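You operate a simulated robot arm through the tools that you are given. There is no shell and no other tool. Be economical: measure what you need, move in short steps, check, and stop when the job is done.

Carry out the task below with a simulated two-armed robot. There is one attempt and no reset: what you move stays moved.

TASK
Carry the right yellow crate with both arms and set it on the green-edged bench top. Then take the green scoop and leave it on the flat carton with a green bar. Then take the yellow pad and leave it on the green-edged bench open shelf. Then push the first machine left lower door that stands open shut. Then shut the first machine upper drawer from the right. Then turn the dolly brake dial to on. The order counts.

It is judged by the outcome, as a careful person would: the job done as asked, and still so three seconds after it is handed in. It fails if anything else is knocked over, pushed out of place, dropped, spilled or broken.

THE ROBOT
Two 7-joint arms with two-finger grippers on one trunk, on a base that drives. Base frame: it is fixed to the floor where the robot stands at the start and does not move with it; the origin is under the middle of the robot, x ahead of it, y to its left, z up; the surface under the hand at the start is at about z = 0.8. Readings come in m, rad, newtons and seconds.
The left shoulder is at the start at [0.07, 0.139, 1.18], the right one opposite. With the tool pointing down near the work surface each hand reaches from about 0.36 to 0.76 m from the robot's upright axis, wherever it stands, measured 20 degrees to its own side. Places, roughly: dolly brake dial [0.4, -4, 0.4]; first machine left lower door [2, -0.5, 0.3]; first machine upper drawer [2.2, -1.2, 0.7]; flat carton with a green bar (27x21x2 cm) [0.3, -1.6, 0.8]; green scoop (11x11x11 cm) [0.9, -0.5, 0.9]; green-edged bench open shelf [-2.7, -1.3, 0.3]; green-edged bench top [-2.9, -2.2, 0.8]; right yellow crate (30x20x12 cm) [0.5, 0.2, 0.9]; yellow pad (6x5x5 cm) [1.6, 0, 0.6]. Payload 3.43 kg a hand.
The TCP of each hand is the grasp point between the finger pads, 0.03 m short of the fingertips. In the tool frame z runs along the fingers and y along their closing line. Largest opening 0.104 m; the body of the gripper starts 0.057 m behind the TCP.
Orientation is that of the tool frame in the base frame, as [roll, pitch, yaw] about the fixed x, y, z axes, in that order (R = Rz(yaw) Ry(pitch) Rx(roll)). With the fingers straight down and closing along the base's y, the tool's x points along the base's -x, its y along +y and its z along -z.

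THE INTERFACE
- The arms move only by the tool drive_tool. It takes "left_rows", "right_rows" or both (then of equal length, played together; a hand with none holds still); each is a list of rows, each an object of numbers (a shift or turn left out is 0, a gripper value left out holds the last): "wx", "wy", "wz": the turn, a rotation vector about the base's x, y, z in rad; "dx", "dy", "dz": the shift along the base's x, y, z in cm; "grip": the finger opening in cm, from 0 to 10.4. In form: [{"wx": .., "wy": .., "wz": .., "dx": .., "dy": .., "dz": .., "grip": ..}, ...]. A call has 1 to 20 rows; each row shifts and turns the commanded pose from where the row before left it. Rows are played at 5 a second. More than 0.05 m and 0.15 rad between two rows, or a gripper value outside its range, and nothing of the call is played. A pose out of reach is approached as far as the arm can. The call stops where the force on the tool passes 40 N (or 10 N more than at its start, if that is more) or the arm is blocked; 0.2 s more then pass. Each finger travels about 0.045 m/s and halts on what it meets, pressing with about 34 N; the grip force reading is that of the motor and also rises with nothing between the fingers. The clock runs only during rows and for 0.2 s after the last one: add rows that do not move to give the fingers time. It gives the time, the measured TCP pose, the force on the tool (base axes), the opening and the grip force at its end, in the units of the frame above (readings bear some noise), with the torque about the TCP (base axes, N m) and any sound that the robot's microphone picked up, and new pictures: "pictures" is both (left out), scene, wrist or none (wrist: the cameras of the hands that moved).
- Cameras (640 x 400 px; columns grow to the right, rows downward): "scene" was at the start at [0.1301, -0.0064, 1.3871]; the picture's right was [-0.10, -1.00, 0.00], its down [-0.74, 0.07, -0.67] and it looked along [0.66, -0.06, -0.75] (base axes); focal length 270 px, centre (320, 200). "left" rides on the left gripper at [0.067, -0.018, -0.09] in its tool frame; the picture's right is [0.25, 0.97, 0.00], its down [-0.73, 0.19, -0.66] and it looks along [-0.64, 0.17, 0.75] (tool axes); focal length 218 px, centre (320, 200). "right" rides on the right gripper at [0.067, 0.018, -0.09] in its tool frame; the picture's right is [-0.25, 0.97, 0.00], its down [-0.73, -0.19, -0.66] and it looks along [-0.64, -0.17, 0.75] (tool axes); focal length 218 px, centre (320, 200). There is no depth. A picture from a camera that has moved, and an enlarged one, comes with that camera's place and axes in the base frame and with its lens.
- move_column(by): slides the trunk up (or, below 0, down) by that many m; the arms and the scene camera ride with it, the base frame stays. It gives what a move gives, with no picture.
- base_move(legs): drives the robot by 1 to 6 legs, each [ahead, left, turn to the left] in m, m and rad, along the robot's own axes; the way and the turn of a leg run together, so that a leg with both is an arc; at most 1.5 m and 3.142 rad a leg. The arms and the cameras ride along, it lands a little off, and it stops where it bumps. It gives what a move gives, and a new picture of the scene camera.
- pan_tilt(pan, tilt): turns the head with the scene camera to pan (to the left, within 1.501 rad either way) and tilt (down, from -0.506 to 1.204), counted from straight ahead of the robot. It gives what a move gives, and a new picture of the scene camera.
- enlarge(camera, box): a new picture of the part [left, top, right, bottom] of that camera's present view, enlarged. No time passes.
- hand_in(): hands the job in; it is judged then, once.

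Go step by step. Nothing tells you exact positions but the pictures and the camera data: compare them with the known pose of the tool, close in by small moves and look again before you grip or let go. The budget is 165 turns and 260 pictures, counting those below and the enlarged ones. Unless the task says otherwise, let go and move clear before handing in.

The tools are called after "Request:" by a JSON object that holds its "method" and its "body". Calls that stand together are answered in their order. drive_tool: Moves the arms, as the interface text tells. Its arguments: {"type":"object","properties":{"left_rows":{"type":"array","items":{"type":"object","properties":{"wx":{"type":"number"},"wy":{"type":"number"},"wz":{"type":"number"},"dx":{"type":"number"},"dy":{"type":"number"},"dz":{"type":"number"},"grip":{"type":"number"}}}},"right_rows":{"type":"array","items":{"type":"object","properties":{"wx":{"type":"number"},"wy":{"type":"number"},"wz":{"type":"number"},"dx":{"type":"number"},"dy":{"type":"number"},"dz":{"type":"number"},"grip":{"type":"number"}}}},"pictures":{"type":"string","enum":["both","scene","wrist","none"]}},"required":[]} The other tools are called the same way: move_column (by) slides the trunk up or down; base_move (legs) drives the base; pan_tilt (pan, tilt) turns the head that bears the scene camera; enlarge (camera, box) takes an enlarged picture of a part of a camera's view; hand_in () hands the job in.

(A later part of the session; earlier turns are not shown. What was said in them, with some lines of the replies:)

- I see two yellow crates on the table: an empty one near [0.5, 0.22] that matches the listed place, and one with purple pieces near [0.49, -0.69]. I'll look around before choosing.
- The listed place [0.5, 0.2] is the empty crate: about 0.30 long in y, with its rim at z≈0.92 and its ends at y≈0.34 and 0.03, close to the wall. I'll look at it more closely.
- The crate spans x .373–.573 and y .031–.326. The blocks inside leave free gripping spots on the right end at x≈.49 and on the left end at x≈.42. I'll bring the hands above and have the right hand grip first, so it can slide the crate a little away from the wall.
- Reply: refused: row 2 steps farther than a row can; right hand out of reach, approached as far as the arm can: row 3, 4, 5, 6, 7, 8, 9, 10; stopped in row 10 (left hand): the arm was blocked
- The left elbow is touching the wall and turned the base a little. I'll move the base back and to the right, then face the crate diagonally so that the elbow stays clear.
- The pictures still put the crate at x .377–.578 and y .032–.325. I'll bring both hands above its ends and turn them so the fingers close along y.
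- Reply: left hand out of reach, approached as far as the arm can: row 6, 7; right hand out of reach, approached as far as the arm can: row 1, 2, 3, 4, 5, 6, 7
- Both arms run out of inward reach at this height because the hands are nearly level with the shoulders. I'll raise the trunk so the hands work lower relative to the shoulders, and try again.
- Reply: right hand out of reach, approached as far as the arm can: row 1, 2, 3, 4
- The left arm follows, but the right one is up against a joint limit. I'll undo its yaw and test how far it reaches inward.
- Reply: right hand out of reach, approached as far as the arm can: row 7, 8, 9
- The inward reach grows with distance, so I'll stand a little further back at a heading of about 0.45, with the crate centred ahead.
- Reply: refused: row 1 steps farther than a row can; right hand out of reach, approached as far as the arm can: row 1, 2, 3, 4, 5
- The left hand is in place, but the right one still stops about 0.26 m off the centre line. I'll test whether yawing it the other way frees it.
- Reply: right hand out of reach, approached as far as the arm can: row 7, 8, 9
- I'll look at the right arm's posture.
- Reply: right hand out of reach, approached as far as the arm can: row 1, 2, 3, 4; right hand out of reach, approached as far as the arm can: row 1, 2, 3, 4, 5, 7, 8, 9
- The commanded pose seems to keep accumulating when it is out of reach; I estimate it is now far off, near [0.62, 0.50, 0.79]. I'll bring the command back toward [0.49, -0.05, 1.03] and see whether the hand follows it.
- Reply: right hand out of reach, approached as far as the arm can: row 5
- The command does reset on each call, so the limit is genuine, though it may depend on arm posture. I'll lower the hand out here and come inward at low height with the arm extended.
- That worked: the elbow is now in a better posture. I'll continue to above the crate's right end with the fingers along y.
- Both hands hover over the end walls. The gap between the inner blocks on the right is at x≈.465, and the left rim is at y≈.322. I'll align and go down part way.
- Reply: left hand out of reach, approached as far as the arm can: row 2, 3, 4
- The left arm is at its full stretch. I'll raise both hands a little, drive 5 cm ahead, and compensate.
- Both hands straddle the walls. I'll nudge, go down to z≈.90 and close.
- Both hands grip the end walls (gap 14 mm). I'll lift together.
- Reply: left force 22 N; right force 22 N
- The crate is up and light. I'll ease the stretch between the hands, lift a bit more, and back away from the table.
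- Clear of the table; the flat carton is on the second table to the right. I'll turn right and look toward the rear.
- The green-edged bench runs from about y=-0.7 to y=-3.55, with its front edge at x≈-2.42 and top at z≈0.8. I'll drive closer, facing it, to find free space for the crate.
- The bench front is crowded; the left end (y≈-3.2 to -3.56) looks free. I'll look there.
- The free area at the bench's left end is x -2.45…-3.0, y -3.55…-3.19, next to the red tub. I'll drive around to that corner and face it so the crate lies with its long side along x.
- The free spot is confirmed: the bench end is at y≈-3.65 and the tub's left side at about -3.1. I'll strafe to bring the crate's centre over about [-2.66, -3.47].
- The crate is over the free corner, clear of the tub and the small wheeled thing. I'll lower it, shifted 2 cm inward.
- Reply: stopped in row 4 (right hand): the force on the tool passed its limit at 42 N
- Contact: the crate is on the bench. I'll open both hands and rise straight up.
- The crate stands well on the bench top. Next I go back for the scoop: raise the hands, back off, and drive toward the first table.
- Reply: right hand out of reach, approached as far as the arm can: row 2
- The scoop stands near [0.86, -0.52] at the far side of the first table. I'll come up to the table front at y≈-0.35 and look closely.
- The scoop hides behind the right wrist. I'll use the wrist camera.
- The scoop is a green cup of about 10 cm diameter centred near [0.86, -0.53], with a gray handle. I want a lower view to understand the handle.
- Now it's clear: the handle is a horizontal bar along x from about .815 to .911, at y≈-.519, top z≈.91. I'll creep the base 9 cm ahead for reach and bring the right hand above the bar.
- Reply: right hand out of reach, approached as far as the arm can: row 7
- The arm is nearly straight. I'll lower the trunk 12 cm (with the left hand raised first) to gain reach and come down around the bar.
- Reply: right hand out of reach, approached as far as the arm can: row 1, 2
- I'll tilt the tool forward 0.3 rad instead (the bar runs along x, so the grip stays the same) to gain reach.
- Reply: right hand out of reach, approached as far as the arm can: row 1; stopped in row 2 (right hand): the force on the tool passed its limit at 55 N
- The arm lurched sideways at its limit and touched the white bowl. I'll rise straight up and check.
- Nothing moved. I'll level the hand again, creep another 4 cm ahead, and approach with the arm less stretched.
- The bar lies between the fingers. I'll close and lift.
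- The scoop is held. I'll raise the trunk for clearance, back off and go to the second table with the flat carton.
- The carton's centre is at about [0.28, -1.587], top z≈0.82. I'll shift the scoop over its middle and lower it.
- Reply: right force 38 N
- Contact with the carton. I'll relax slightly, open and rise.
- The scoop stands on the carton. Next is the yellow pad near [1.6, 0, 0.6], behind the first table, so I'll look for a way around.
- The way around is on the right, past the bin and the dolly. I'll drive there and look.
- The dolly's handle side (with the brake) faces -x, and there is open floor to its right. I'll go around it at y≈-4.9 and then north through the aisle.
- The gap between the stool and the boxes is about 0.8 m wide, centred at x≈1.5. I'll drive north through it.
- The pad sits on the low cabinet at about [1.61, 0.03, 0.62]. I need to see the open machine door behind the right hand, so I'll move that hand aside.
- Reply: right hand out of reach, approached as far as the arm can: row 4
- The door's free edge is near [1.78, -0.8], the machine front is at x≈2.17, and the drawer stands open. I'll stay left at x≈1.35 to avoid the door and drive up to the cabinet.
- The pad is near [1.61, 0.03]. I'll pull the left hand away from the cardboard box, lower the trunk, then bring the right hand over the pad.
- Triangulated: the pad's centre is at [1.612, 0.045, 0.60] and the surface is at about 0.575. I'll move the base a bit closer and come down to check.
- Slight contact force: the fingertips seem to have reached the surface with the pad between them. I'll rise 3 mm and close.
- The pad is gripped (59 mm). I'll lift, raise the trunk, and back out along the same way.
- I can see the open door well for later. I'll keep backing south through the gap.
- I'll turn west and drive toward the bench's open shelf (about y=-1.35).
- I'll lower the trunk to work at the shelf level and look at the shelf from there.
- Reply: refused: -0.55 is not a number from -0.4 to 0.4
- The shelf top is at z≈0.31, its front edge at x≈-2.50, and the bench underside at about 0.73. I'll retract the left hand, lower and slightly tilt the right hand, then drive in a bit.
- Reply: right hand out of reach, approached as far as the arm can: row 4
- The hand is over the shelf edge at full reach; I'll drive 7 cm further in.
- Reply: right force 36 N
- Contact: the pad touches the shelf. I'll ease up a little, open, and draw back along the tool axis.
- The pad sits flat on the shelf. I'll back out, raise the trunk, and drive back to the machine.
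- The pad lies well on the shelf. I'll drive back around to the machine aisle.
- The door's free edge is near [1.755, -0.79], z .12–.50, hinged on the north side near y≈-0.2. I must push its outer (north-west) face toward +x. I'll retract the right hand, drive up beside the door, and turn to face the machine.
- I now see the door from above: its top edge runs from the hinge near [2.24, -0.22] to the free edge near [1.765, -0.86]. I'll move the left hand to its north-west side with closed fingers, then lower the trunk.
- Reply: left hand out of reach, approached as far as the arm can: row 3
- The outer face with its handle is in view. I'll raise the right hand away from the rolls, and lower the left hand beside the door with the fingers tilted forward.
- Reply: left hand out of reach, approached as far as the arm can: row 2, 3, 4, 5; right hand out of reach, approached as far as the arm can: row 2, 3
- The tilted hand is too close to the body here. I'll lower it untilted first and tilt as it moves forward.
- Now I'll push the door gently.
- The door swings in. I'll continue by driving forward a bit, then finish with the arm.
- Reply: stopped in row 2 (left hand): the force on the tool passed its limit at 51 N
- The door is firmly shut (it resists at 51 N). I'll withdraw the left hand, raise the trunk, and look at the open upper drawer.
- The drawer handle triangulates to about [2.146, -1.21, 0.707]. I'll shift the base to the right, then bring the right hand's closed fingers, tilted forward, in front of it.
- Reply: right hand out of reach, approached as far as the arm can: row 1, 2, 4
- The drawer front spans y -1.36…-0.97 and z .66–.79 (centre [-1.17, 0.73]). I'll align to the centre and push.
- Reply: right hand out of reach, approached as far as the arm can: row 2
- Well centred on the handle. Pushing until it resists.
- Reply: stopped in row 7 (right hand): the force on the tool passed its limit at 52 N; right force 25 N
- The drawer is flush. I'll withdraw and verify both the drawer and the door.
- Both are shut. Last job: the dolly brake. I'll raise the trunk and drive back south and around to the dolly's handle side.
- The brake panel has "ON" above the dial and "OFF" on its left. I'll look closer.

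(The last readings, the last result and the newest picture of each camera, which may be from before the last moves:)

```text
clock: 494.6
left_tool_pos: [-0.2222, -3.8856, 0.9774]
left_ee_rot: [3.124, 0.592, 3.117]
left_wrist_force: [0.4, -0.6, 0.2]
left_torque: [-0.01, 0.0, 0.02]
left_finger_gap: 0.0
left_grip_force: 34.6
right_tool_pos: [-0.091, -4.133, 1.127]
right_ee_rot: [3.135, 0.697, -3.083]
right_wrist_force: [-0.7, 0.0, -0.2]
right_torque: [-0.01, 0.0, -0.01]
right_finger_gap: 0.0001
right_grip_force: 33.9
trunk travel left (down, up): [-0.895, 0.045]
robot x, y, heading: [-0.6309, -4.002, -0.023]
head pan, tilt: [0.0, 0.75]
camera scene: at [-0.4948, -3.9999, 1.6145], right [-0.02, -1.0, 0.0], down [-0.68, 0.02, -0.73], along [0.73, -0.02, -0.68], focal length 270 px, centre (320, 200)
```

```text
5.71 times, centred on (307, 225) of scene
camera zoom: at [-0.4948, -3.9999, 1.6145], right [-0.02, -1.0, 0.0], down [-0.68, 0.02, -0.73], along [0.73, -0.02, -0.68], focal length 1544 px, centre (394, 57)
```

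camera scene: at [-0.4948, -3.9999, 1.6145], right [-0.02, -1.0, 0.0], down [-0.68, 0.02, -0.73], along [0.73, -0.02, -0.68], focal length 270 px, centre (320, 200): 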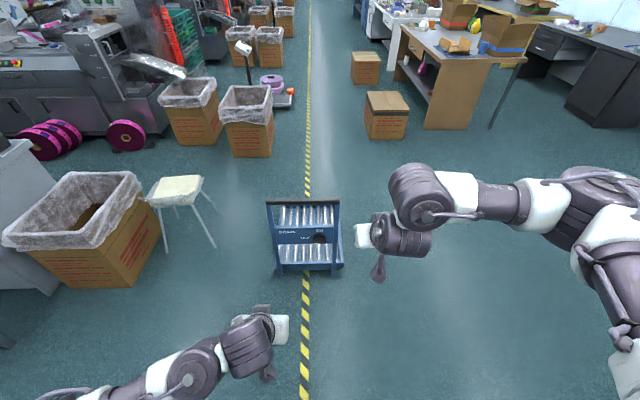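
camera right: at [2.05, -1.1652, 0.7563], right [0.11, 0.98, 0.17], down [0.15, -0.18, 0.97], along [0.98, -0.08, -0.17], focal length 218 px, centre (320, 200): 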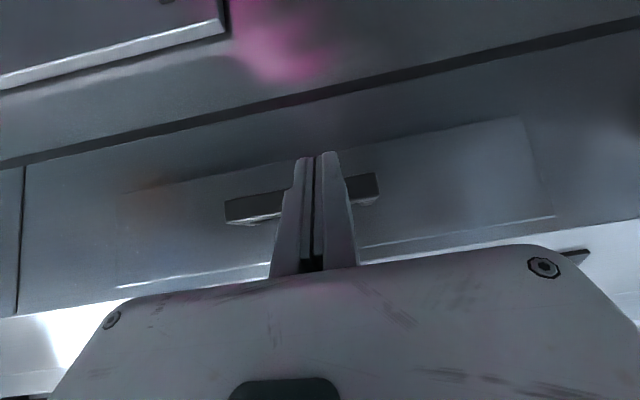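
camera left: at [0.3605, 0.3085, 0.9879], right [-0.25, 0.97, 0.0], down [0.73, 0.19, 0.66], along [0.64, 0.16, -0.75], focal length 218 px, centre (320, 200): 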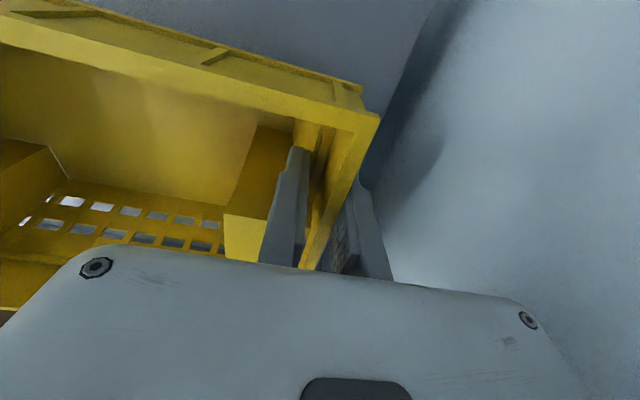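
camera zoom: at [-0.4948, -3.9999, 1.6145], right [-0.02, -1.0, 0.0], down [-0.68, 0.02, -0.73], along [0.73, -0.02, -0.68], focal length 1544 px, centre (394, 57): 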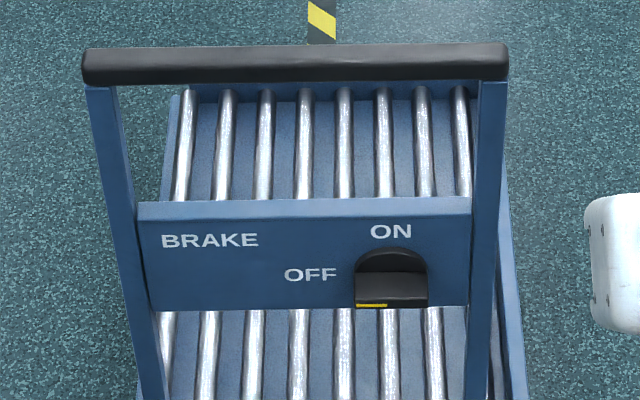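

The marker (yellow end of the bar) points left to OFF, so I need to turn it a quarter clockwise to point up at ON. I'll extend the right hand, level the tool to point forward, and lower the trunk.

Request:
{"method": "drive_tool", "body": {"right_rows": [{"dx": 4, "wz": -0.03}, {"dx": 4, "wz": -0.03}, {"dx": 4, "wy": -0.1}, {"dx": 3, "wy": -0.14}, {"wy": -0.14}, {"wy": -0.14}, {"wy": -0.14}, {"wy": -0.14}, {"wy": -0.08}, {"grip": 8}, {}], "pictures": "none"}}

Request:
{"method": "move_column", "body": {"by": -0.4}}

Request:
{"method": "move_column", "body": {"by": -0.2}}

Request:
{"method": "pan_tilt", "body": {"pan": 0.0, "tilt": 0.5}}

```text
clock: 497.0
left_tool_pos: [-0.2214, -3.8859, 0.9779]
left_ee_rot: [3.124, 0.592, 3.118]
left_wrist_force: [0.0, 0.2, 0.5]
left_torque: [0.01, -0.01, -0.01]
left_finger_gap: 0.0
left_grip_force: 34.5
right_tool_pos: [0.0592, -4.1335, 1.1255]
right_ee_rot: [0.172, 1.564, 0.176]
right_wrist_force: [-0.2, -0.1, 0.0]
right_torque: [-0.01, 0.01, 0.01]
right_finger_gap: 0.052
right_grip_force: 0.1
trunk travel left (down, up): [-0.895, 0.045]
robot x, y, heading: [-0.6316, -3.9994, -0.023]
head pan, tilt: [0.0, 0.75]
```

```text
clock: 500.8
left_tool_pos: [-0.2213, -3.8847, 0.5777]
left_ee_rot: [3.125, 0.592, 3.117]
left_wrist_force: [0.4, -0.7, -0.2]
left_torque: [0.01, -0.03, -0.02]
left_finger_gap: 0.0
left_grip_force: 34.3
right_tool_pos: [0.0596, -4.1334, 0.727]
right_ee_rot: [0.249, 1.563, 0.249]
right_wrist_force: [0.5, 0.1, 0.7]
right_torque: [-0.03, 0.0, -0.01]
right_finger_gap: 0.08
right_grip_force: 0.1
trunk travel left (down, up): [-0.495, 0.445]
robot x, y, heading: [-0.6313, -3.9997, -0.026]
head pan, tilt: [0.0, 0.75]
```

```text
clock: 503.0
left_tool_pos: [-0.2219, -3.886, 0.3784]
left_ee_rot: [3.123, 0.591, 3.117]
left_wrist_force: [0.6, -0.3, 0.2]
left_torque: [-0.03, -0.02, 0.0]
left_finger_gap: 0.0001
left_grip_force: 34.6
right_tool_pos: [0.0597, -4.1341, 0.5262]
right_ee_rot: [0.25, 1.564, 0.254]
right_wrist_force: [-0.4, 0.6, -0.4]
right_torque: [-0.04, 0.04, 0.02]
right_finger_gap: 0.0799
right_grip_force: 0.1
trunk travel left (down, up): [-0.295, 0.645]
robot x, y, heading: [-0.6288, -3.9935, -0.021]
head pan, tilt: [0.0, 0.75]
```

```text
clock: 503.8
left_tool_pos: [-0.2232, -3.8847, 0.3772]
left_ee_rot: [3.125, 0.591, 3.118]
left_wrist_force: [0.2, 0.1, 0.4]
left_torque: [0.01, 0.0, -0.05]
left_finger_gap: 0.0001
left_grip_force: 34.9
right_tool_pos: [0.0589, -4.1335, 0.5263]
right_ee_rot: [0.251, 1.564, 0.255]
right_wrist_force: [0.4, 0.3, 0.2]
right_torque: [-0.02, -0.02, 0.01]
right_finger_gap: 0.0798
right_grip_force: 0.0
trunk travel left (down, up): [-0.295, 0.645]
robot x, y, heading: [-0.6274, -4.0033, -0.02]
head pan, tilt: [0.0, 0.499]
camera scene: at [-0.4868, -4.0005, 1.0363], right [-0.02, -1.0, 0.0], down [-0.48, 0.01, -0.88], along [0.88, -0.02, -0.48], focal length 270 px, centre (320, 200)
```

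scene: 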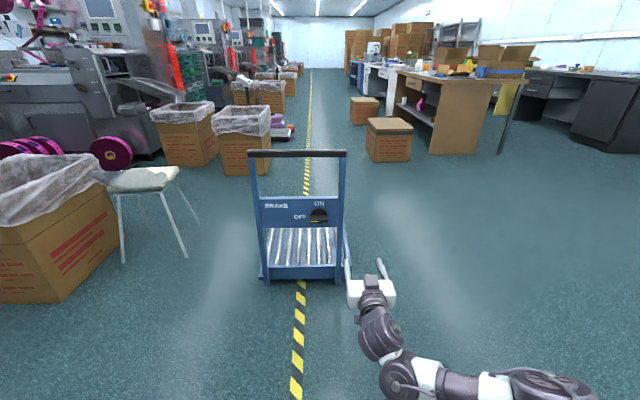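

Request:
{"method": "enlarge", "body": {"camera": "scene", "box": [240, 140, 368, 220]}}

Request:
{"method": "enlarge", "body": {"camera": "right", "box": [0, 0, 640, 400]}}

```text
5.00 times, centred on (304, 180) of scene
camera zoom: at [-0.4868, -4.0005, 1.0363], right [-0.02, -1.0, 0.0], down [-0.48, 0.01, -0.88], along [0.88, -0.02, -0.48], focal length 1351 px, centre (400, 300)
```

zoom: 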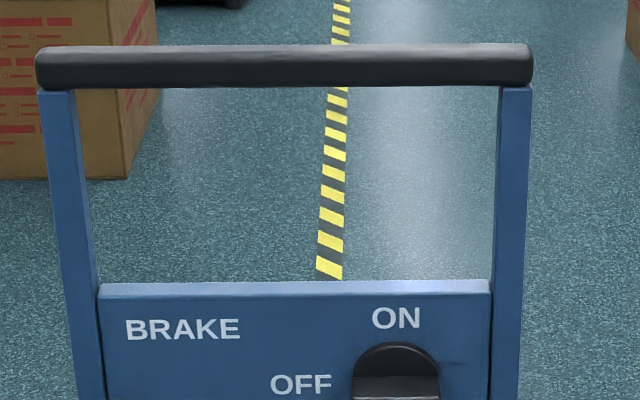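

```text
1.00 times, centred on (320, 200) of right (not enlarged: the box is as wide or as high as the picture)
camera zoom: at [-0.0305, -4.1163, 0.4595], right [-0.01, 0.97, 0.25], down [-0.66, -0.19, 0.72], along [0.75, -0.16, 0.64], focal length 218 px, centre (320, 200)
```

zoom: 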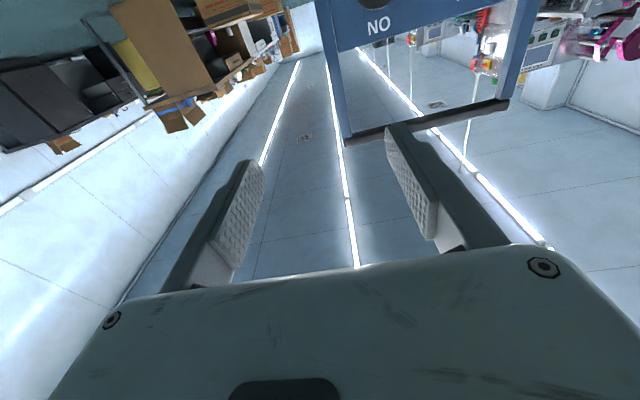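

Request:
{"method": "enlarge", "body": {"camera": "scene", "box": [272, 180, 352, 230]}}

```text
8.00 times, centred on (312, 205) of scene
camera zoom: at [-0.4868, -4.0005, 1.0363], right [-0.02, -1.0, 0.0], down [-0.48, 0.01, -0.88], along [0.88, -0.02, -0.48], focal length 2161 px, centre (384, 160)
```

zoom: 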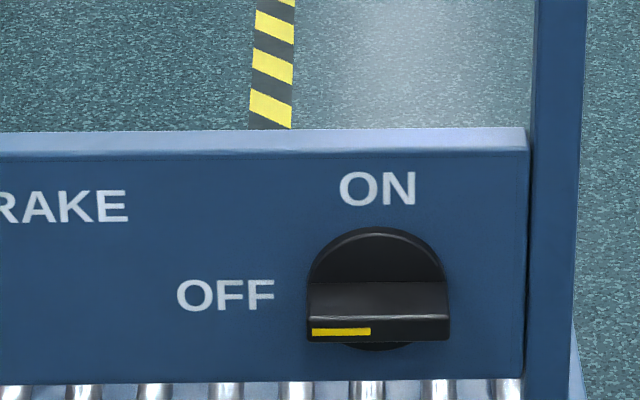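

The bar's front is at x≈.413 and the panel at x≈.455, with the dial axis at y≈-4.018, z≈.452. The bar is horizontal, so I'll roll the hand -90° to grip it from above and below; turning +90° about x then brings the marker up to ON.

Request:
{"method": "drive_tool", "body": {"right_rows": [{"wx": -0.143, "grip": 5}, {"wx": -0.143}, {"wx": -0.143}, {"wx": -0.143}, {"wx": -0.143}, {"wx": -0.143}, {"wx": -0.143}, {"wx": -0.143}, {"wx": -0.143}, {"wx": -0.143}, {"wx": -0.141}, {}], "pictures": "both"}}

```text
clock: 506.4
left_tool_pos: [-0.222, -3.8853, 0.378]
left_ee_rot: [3.124, 0.591, 3.117]
left_wrist_force: [-0.3, -0.4, -0.5]
left_torque: [0.0, -0.02, 0.01]
left_finger_gap: 0.0
left_grip_force: 34.6
right_tool_pos: [0.0594, -4.1338, 0.5267]
right_ee_rot: [-1.573, -0.001, -1.564]
right_wrist_force: [0.3, -0.1, -1.0]
right_torque: [-0.02, -0.01, -0.02]
right_finger_gap: 0.0499
right_grip_force: 0.2
trunk travel left (down, up): [-0.295, 0.645]
robot x, y, heading: [-0.6292, -3.9989, -0.02]
head pan, tilt: [0.0, 0.499]
camera scene: at [-0.4868, -4.0005, 1.0364], right [-0.02, -1.0, 0.0], down [-0.48, 0.01, -0.88], along [0.88, -0.02, -0.48], focal length 270 px, centre (320, 200)
camera right: at [-0.0304, -4.2015, 0.5099], right [-0.01, 0.25, -0.97], down [-0.66, 0.72, 0.19], along [0.75, 0.64, 0.16], focal length 218 px, centre (320, 200)
```

scene: 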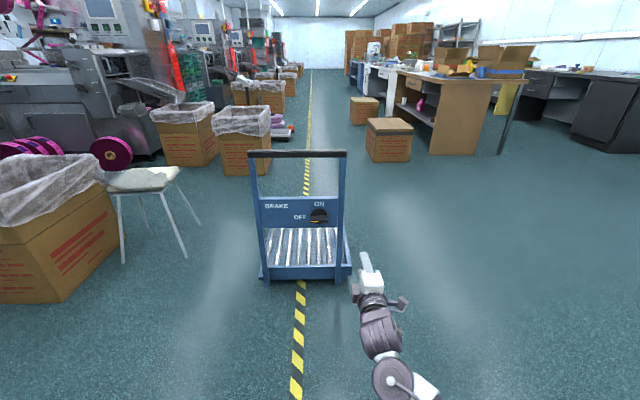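
right: 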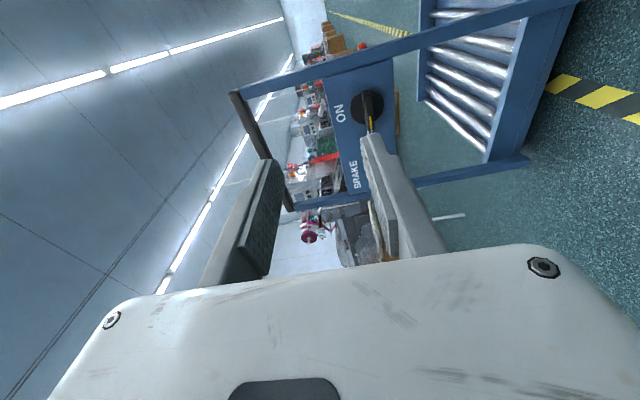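

Orientation is good. I'll lower the hand to the dial height and drive up to just short of the dial.

Request:
{"method": "drive_tool", "body": {"right_rows": [{"dz": -4}, {"dz": -3.4}, {}], "pictures": "none"}}

Request:
{"method": "base_move", "body": {"legs": [[0.24, 0.12, 0.02]]}}

Request:
{"method": "enlarge", "body": {"camera": "right", "box": [200, 40, 520, 240]}}

```text
clock: 507.2
left_tool_pos: [-0.2214, -3.8854, 0.3781]
left_ee_rot: [3.124, 0.593, 3.119]
left_wrist_force: [-0.4, 0.3, 0.1]
left_torque: [0.0, -0.02, -0.01]
left_finger_gap: 0.0
left_grip_force: 34.1
right_tool_pos: [0.0589, -4.1333, 0.4539]
right_ee_rot: [-1.575, 0.001, -1.563]
right_wrist_force: [-0.5, -0.6, 0.7]
right_torque: [0.01, -0.02, 0.01]
right_finger_gap: 0.0499
right_grip_force: 0.0
trunk travel left (down, up): [-0.295, 0.645]
robot x, y, heading: [-0.6336, -3.9978, -0.024]
head pan, tilt: [0.0, 0.499]
```

```text
clock: 509.1
left_tool_pos: [0.0168, -3.7618, 0.3761]
left_ee_rot: [3.124, 0.591, 3.138]
left_wrist_force: [-0.2, -0.2, 0.0]
left_torque: [0.0, -0.03, 0.04]
left_finger_gap: 0.0003
left_grip_force: 34.2
right_tool_pos: [0.3031, -4.0029, 0.4512]
right_ee_rot: [-1.576, 0.002, -1.545]
right_wrist_force: [-0.1, 0.0, -0.6]
right_torque: [0.03, -0.02, 0.0]
right_finger_gap: 0.0501
right_grip_force: 0.1
trunk travel left (down, up): [-0.295, 0.645]
robot x, y, heading: [-0.3889, -3.8811, -0.004]
head pan, tilt: [0.0, 0.499]
camera scene: at [-0.2456, -3.881, 1.0364], right [0.0, -1.0, 0.0], down [-0.48, 0.0, -0.88], along [0.88, 0.0, -0.48], focal length 270 px, centre (320, 200)
```

scene: 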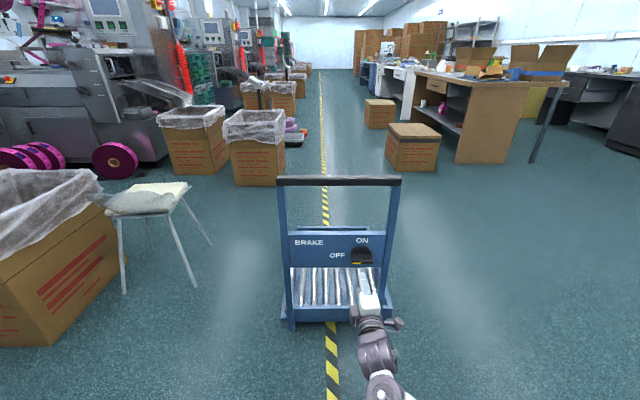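

```text
2.00 times, centred on (360, 140) of right
camera zoom: at [0.2142, -4.0729, 0.4361], right [-0.01, 0.25, -0.97], down [-0.68, 0.71, 0.2], along [0.74, 0.66, 0.16], focal length 436 px, centre (240, 320)
```

zoom: 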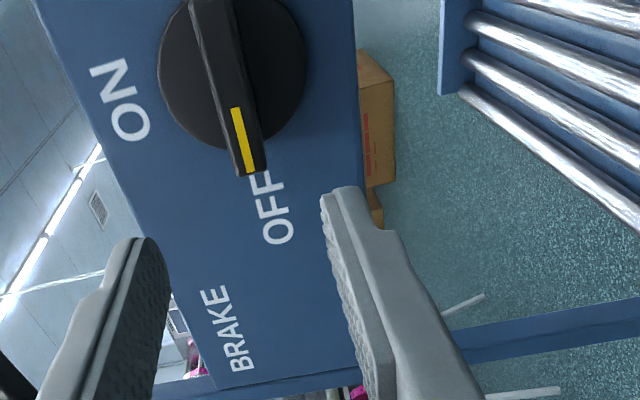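

The bar is right ahead; the dial axis is at about y=-4.018, z=.451. I'll align, drive 5 cm closer, then slide the fingers over the bar.

Request:
{"method": "base_move", "body": {"legs": [[0.055, -0.012, 0]]}}

Request:
{"method": "enlarge", "body": {"camera": "right", "box": [200, 0, 520, 200]}}

```text
clock: 510.0
left_tool_pos: [0.0711, -3.7734, 0.377]
left_ee_rot: [3.124, 0.593, 3.137]
left_wrist_force: [-0.4, 1.0, 0.1]
left_torque: [0.01, -0.03, 0.03]
left_finger_gap: 0.0001
left_grip_force: 34.6
right_tool_pos: [0.3572, -4.0151, 0.4522]
right_ee_rot: [-1.577, 0.002, -1.544]
right_wrist_force: [-0.5, 0.2, -0.2]
right_torque: [-0.02, -0.02, 0.05]
right_finger_gap: 0.05
right_grip_force: 0.1
trunk travel left (down, up): [-0.295, 0.645]
robot x, y, heading: [-0.332, -3.8958, -0.007]
head pan, tilt: [0.0, 0.499]
camera scene: at [-0.1901, -3.8933, 1.0363], right [0.0, -1.0, 0.0], down [-0.48, 0.0, -0.88], along [0.88, 0.0, -0.48], focal length 270 px, centre (320, 200)
```

scene: 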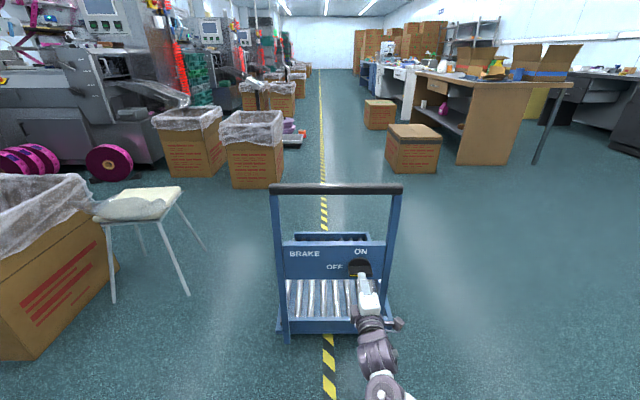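

```text
2.00 times, centred on (360, 100) of right
camera zoom: at [0.2696, -4.085, 0.4359], right [-0.01, 0.25, -0.97], down [-0.68, 0.71, 0.2], along [0.74, 0.66, 0.16], focal length 436 px, centre (240, 400)
```

zoom: 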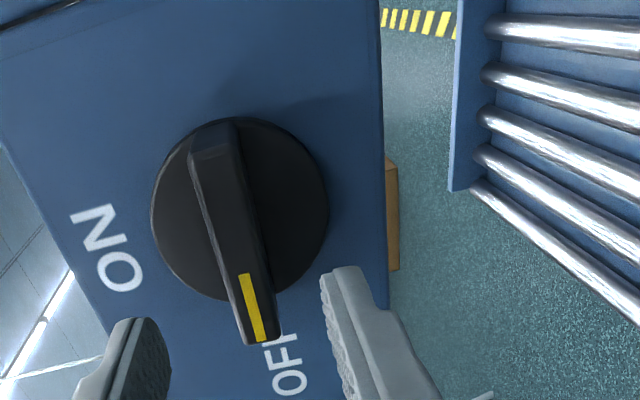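

Request:
{"method": "drive_tool", "body": {"right_rows": [{"dy": -0.9, "dz": -0.2}, {"dx": 1.5}, {"dx": 1.5}, {"dx": 1.2}, {"dx": 0.8}, {}], "pictures": "wrist"}}

```text
clock: 511.4
left_tool_pos: [0.0718, -3.7732, 0.3773]
left_ee_rot: [3.123, 0.592, 3.137]
left_wrist_force: [0.0, -0.1, 1.1]
left_torque: [0.02, 0.01, 0.03]
left_finger_gap: 0.0
left_grip_force: 34.6
right_tool_pos: [0.4078, -4.0236, 0.4506]
right_ee_rot: [-1.577, 0.002, -1.544]
right_wrist_force: [0.2, -0.1, 0.2]
right_torque: [-0.01, 0.03, 0.04]
right_finger_gap: 0.0499
right_grip_force: 0.0
trunk travel left (down, up): [-0.295, 0.645]
robot x, y, heading: [-0.3313, -3.8887, -0.002]
head pan, tilt: [0.0, 0.499]
camera right: at [0.3193, -4.0937, 0.4339], right [-0.01, 0.25, -0.97], down [-0.68, 0.71, 0.2], along [0.74, 0.66, 0.16], focal length 218 px, centre (320, 200)
```

right: 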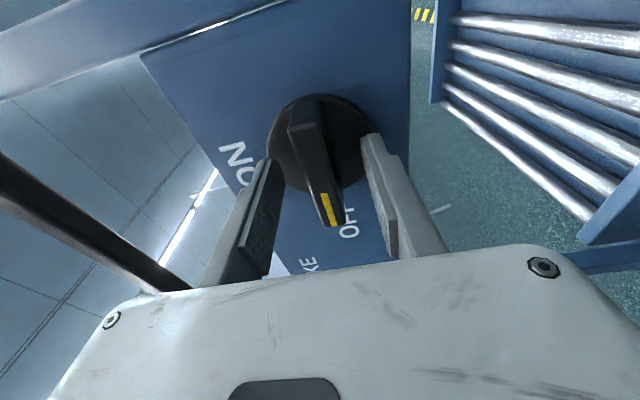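

The bar is between the fingers. I'll close on it.

Request:
{"method": "drive_tool", "body": {"right_rows": [{"grip": 0}, {}, {}, {}, {}], "pictures": "wrist"}}

```text
clock: 512.6
left_tool_pos: [0.0714, -3.7733, 0.3769]
left_ee_rot: [3.124, 0.592, 3.136]
left_wrist_force: [-0.5, -0.3, 0.8]
left_torque: [0.01, 0.01, -0.02]
left_finger_gap: 0.0
left_grip_force: 34.6
right_tool_pos: [0.4078, -4.023, 0.4506]
right_ee_rot: [-1.577, 0.002, -1.545]
right_wrist_force: [0.6, 0.8, -1.6]
right_torque: [0.01, -0.31, -0.02]
right_finger_gap: 0.0157
right_grip_force: 44.6
trunk travel left (down, up): [-0.295, 0.645]
robot x, y, heading: [-0.3286, -3.8931, -0.002]
head pan, tilt: [0.0, 0.499]
camera right: at [0.3193, -4.0938, 0.4339], right [-0.01, 0.25, -0.97], down [-0.68, 0.71, 0.2], along [0.74, 0.66, 0.16], focal length 218 px, centre (320, 200)
```

right: 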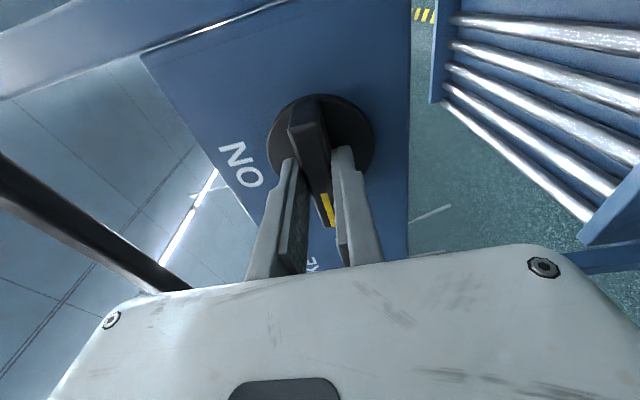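

Gripped. I'll turn it about +x in steps, watching the torque.

Request:
{"method": "drive_tool", "body": {"right_rows": [{"wx": 0.1}, {"wx": 0.1}, {"wx": 0.1}, {"wx": 0.1}, {}], "pictures": "wrist"}}

```text
clock: 513.8
left_tool_pos: [0.0717, -3.774, 0.3774]
left_ee_rot: [3.125, 0.592, 3.137]
left_wrist_force: [-0.2, 1.3, -0.5]
left_torque: [0.0, 0.0, 0.02]
left_finger_gap: 0.0
left_grip_force: 35.0
right_tool_pos: [0.4076, -4.0234, 0.4478]
right_ee_rot: [-1.569, 0.404, -1.54]
right_wrist_force: [-2.8, 3.3, -9.1]
right_torque: [-0.05, -0.49, 0.32]
right_finger_gap: 0.0158
right_grip_force: 45.2
trunk travel left (down, up): [-0.295, 0.645]
robot x, y, heading: [-0.3369, -3.8949, -0.001]
head pan, tilt: [0.0, 0.499]
camera right: at [0.3193, -4.0813, 0.4068], right [-0.01, 0.61, -0.79], down [-0.67, 0.58, 0.46], along [0.74, 0.54, 0.4], focal length 218 px, centre (320, 200)
```

right: 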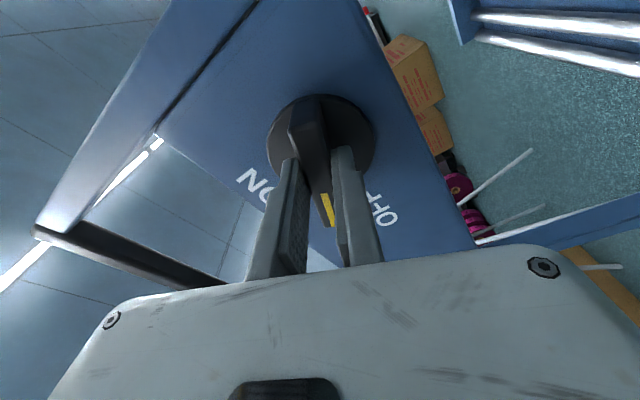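

The dial follows. I'll correct a couple of millimetres for the side force and continue.

Request:
{"method": "drive_tool", "body": {"right_rows": [{"dz": -0.25, "wx": 0.1}, {"wx": 0.1}, {"wx": 0.1}, {"wx": 0.1}, {}], "pictures": "none"}}

```text
clock: 515.0
left_tool_pos: [0.0726, -3.773, 0.3771]
left_ee_rot: [3.124, 0.592, 3.138]
left_wrist_force: [0.6, -0.2, 1.1]
left_torque: [0.03, 0.02, 0.01]
left_finger_gap: 0.0
left_grip_force: 34.4
right_tool_pos: [0.4076, -4.0216, 0.4474]
right_ee_rot: [-1.549, 0.803, -1.53]
right_wrist_force: [0.8, 10.2, -8.1]
right_torque: [-0.06, -0.42, -0.04]
right_finger_gap: 0.0158
right_grip_force: 45.3
trunk travel left (down, up): [-0.295, 0.645]
robot x, y, heading: [-0.333, -3.8942, -0.007]
head pan, tilt: [0.0, 0.499]
```

Request:
{"method": "drive_tool", "body": {"right_rows": [{"dz": -0.1, "dy": 0.2, "wx": 0.1}, {"wx": 0.1}, {"wx": 0.1}, {"wx": 0.1}, {}], "pictures": "wrist"}}

```text
clock: 516.2
left_tool_pos: [0.0715, -3.7726, 0.3765]
left_ee_rot: [3.123, 0.589, 3.136]
left_wrist_force: [-0.2, 0.1, -0.2]
left_torque: [-0.02, 0.04, 0.03]
left_finger_gap: 0.0
left_grip_force: 34.8
right_tool_pos: [0.4084, -4.0216, 0.4464]
right_ee_rot: [-1.509, 1.203, -1.501]
right_wrist_force: [5.6, 11.1, -6.7]
right_torque: [-0.02, -0.54, 0.02]
right_finger_gap: 0.0159
right_grip_force: 45.2
trunk travel left (down, up): [-0.295, 0.645]
robot x, y, heading: [-0.3344, -3.8935, -0.006]
head pan, tilt: [0.0, 0.499]
camera right: at [0.3196, -4.0308, 0.3764], right [-0.01, 0.99, -0.11], down [-0.67, 0.07, 0.73], along [0.74, 0.08, 0.67], focal length 218 px, centre (320, 200)
```

right: 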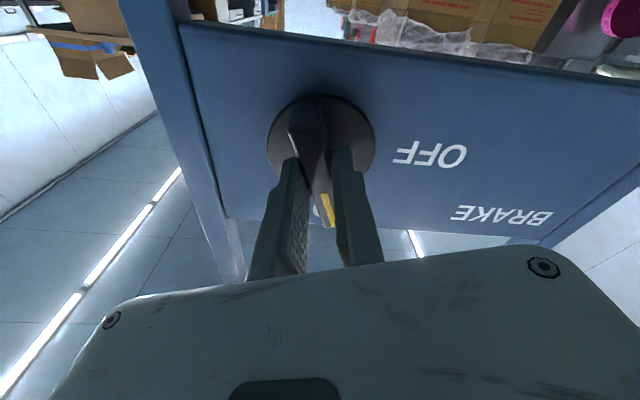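

Request:
{"method": "drive_tool", "body": {"right_rows": [{"dy": 0.15, "wx": 0.1}, {"wx": 0.1}, {"wx": 0.1}, {"wx": 0.07}, {}], "pictures": "both"}}

Request:
{"method": "enlarge", "body": {"camera": "scene", "box": [280, 220, 440, 320]}}

```text
clock: 517.4
left_tool_pos: [0.0716, -3.7729, 0.3768]
left_ee_rot: [3.125, 0.592, 3.138]
left_wrist_force: [-0.5, -0.1, -1.0]
left_torque: [0.01, 0.03, -0.03]
left_finger_gap: 0.0
left_grip_force: 34.3
right_tool_pos: [0.4078, -4.0201, 0.4457]
right_ee_rot: [0.024, 1.546, 0.032]
right_wrist_force: [-6.7, 7.3, -7.6]
right_torque: [-1.48, 0.22, 0.07]
right_finger_gap: 0.0193
right_grip_force: 45.2
trunk travel left (down, up): [-0.295, 0.645]
robot x, y, heading: [-0.3331, -3.8961, -0.004]
head pan, tilt: [0.0, 0.499]
camera scene: at [-0.1901, -3.8926, 1.0363], right [0.0, -1.0, 0.0], down [-0.48, 0.0, -0.88], along [0.88, 0.0, -0.48], focal length 270 px, centre (320, 200)
camera right: at [0.319, -4.0037, 0.3775], right [-0.01, 0.97, 0.25], down [-0.67, -0.19, 0.71], along [0.74, -0.16, 0.65], focal length 218 px, centre (320, 200)
```

scene: 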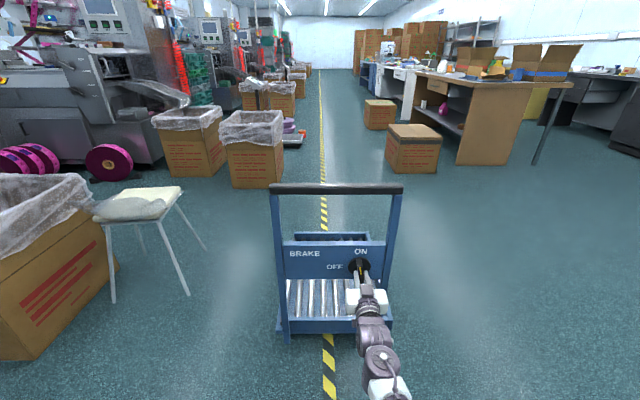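
right: 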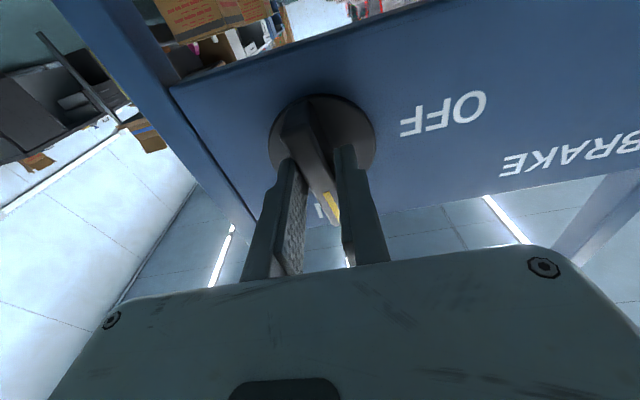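

```text
4.00 times, centred on (360, 270) of scene
camera zoom: at [-0.1901, -3.8926, 1.0363], right [0.0, -1.0, 0.0], down [-0.48, 0.0, -0.88], along [0.88, 0.0, -0.48], focal length 1081 px, centre (160, -80)
```

zoom: 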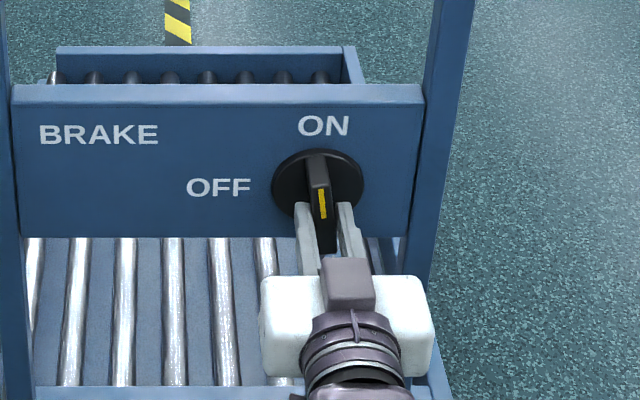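

The dial has reached its stop (the torque rose) and the yellow marker points up at ON. I'll release and withdraw.

Request:
{"method": "drive_tool", "body": {"right_rows": [{"grip": 5}, {}, {}, {}, {"dx": -2}, {"dx": -3}, {"dx": -4}, {"dx": -4}, {}], "pictures": "none"}}

Request:
{"method": "enlarge", "body": {"camera": "scene", "box": [280, 220, 440, 320]}}

```text
clock: 519.4
left_tool_pos: [0.0719, -3.7726, 0.3784]
left_ee_rot: [3.124, 0.591, 3.136]
left_wrist_force: [-0.4, 0.2, -0.9]
left_torque: [0.01, 0.03, -0.01]
left_finger_gap: 0.0
left_grip_force: 34.3
right_tool_pos: [0.2779, -4.0207, 0.4475]
right_ee_rot: [0.023, 1.543, 0.028]
right_wrist_force: [0.8, -0.2, -1.1]
right_torque: [-0.02, 0.0, -0.01]
right_finger_gap: 0.0501
right_grip_force: 0.1
trunk travel left (down, up): [-0.295, 0.645]
robot x, y, heading: [-0.3338, -3.892, -0.002]
head pan, tilt: [0.0, 0.499]
```

```text
4.00 times, centred on (360, 270) of scene
camera zoom: at [-0.1906, -3.8932, 1.0364], right [0.0, -1.0, 0.0], down [-0.48, 0.0, -0.88], along [0.88, 0.0, -0.48], focal length 1081 px, centre (160, -80)
```

zoom: 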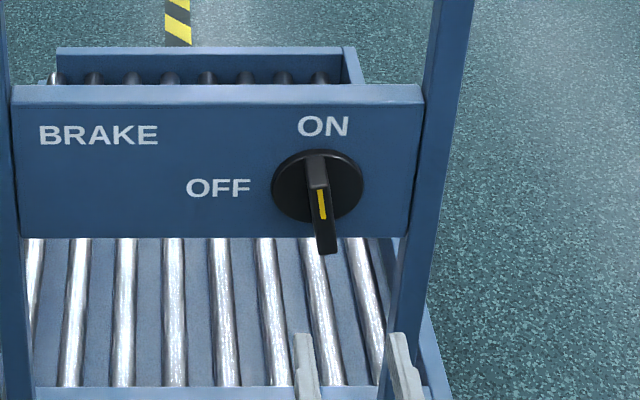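

The dial stays on ON. I'll back the robot clear before handing in.

Request:
{"method": "base_move", "body": {"legs": [[-0.35, 0, 0]]}}

Request:
{"method": "enlarge", "body": {"camera": "scene", "box": [260, 160, 420, 260]}}

```text
clock: 521.7
left_tool_pos: [-0.2791, -3.7727, 0.3772]
left_ee_rot: [3.124, 0.591, 3.139]
left_wrist_force: [0.1, -0.2, 0.4]
left_torque: [-0.01, -0.01, 0.02]
left_finger_gap: 0.0002
left_grip_force: 34.5
right_tool_pos: [-0.0703, -4.019, 0.4485]
right_ee_rot: [0.04, 1.545, 0.048]
right_wrist_force: [0.2, -0.4, 0.7]
right_torque: [-0.04, 0.0, 0.0]
right_finger_gap: 0.0498
right_grip_force: 0.1
trunk travel left (down, up): [-0.295, 0.645]
robot x, y, heading: [-0.6863, -3.8906, 0.002]
head pan, tilt: [0.0, 0.499]
camera scene: at [-0.5399, -3.8922, 1.0365], right [0.0, -1.0, 0.0], down [-0.48, 0.0, -0.88], along [0.88, 0.0, -0.48], focal length 270 px, centre (320, 200)
```

scene: 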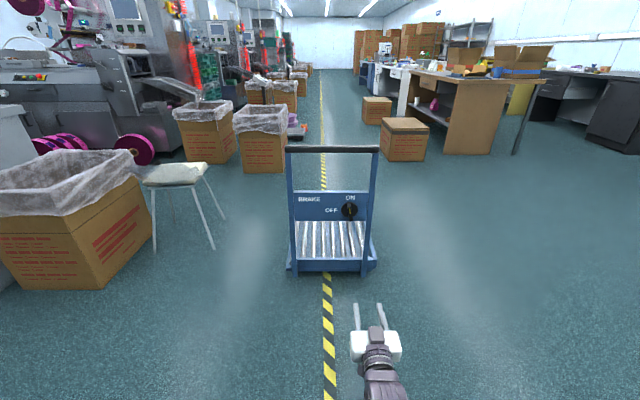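

```text
4.00 times, centred on (340, 210) of scene
camera zoom: at [-0.5399, -3.8922, 1.0365], right [0.0, -1.0, 0.0], down [-0.48, 0.0, -0.88], along [0.88, 0.0, -0.48], focal length 1081 px, centre (240, 160)
```

zoom: 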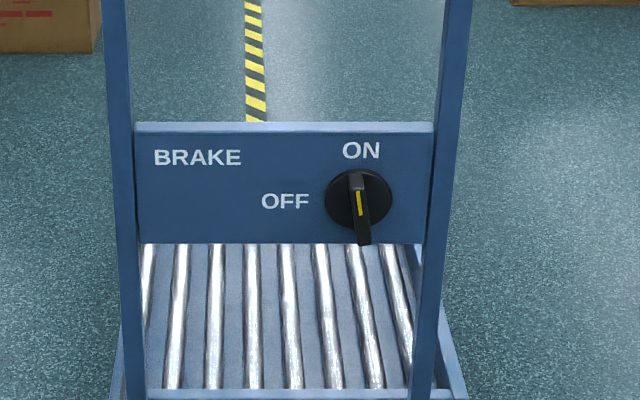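

All six steps are done in order and the robot is clear of the dolly, so I'm handing in.

Request:
{"method": "hand_in", "body": {}}

```text
The job is handed in.
```

I did all six steps in the order given and handed the job in:

- **Crate:** The right yellow crate is on the green-edged bench top. There were two yellow crates, and I took the empty one because it matched the listed place [0.5, 0.2].
- **Scoop:** The green scoop is standing on the flat carton with the green bar.
- **Pad:** The yellow pad is on the open shelf.
- **Machine:** The left lower door and the upper drawer from the right are both shut. I pushed each until it resisted.
- **Dolly brake:** The dial is turned to ON. It came up against firm resistance about 10° short of straight up, and I took that to be its stop.

While I was reaching for the scoop, the right hand lurched and touched the rim of the white bowl. In the pictures afterwards the bowl was upright and had not visibly moved.
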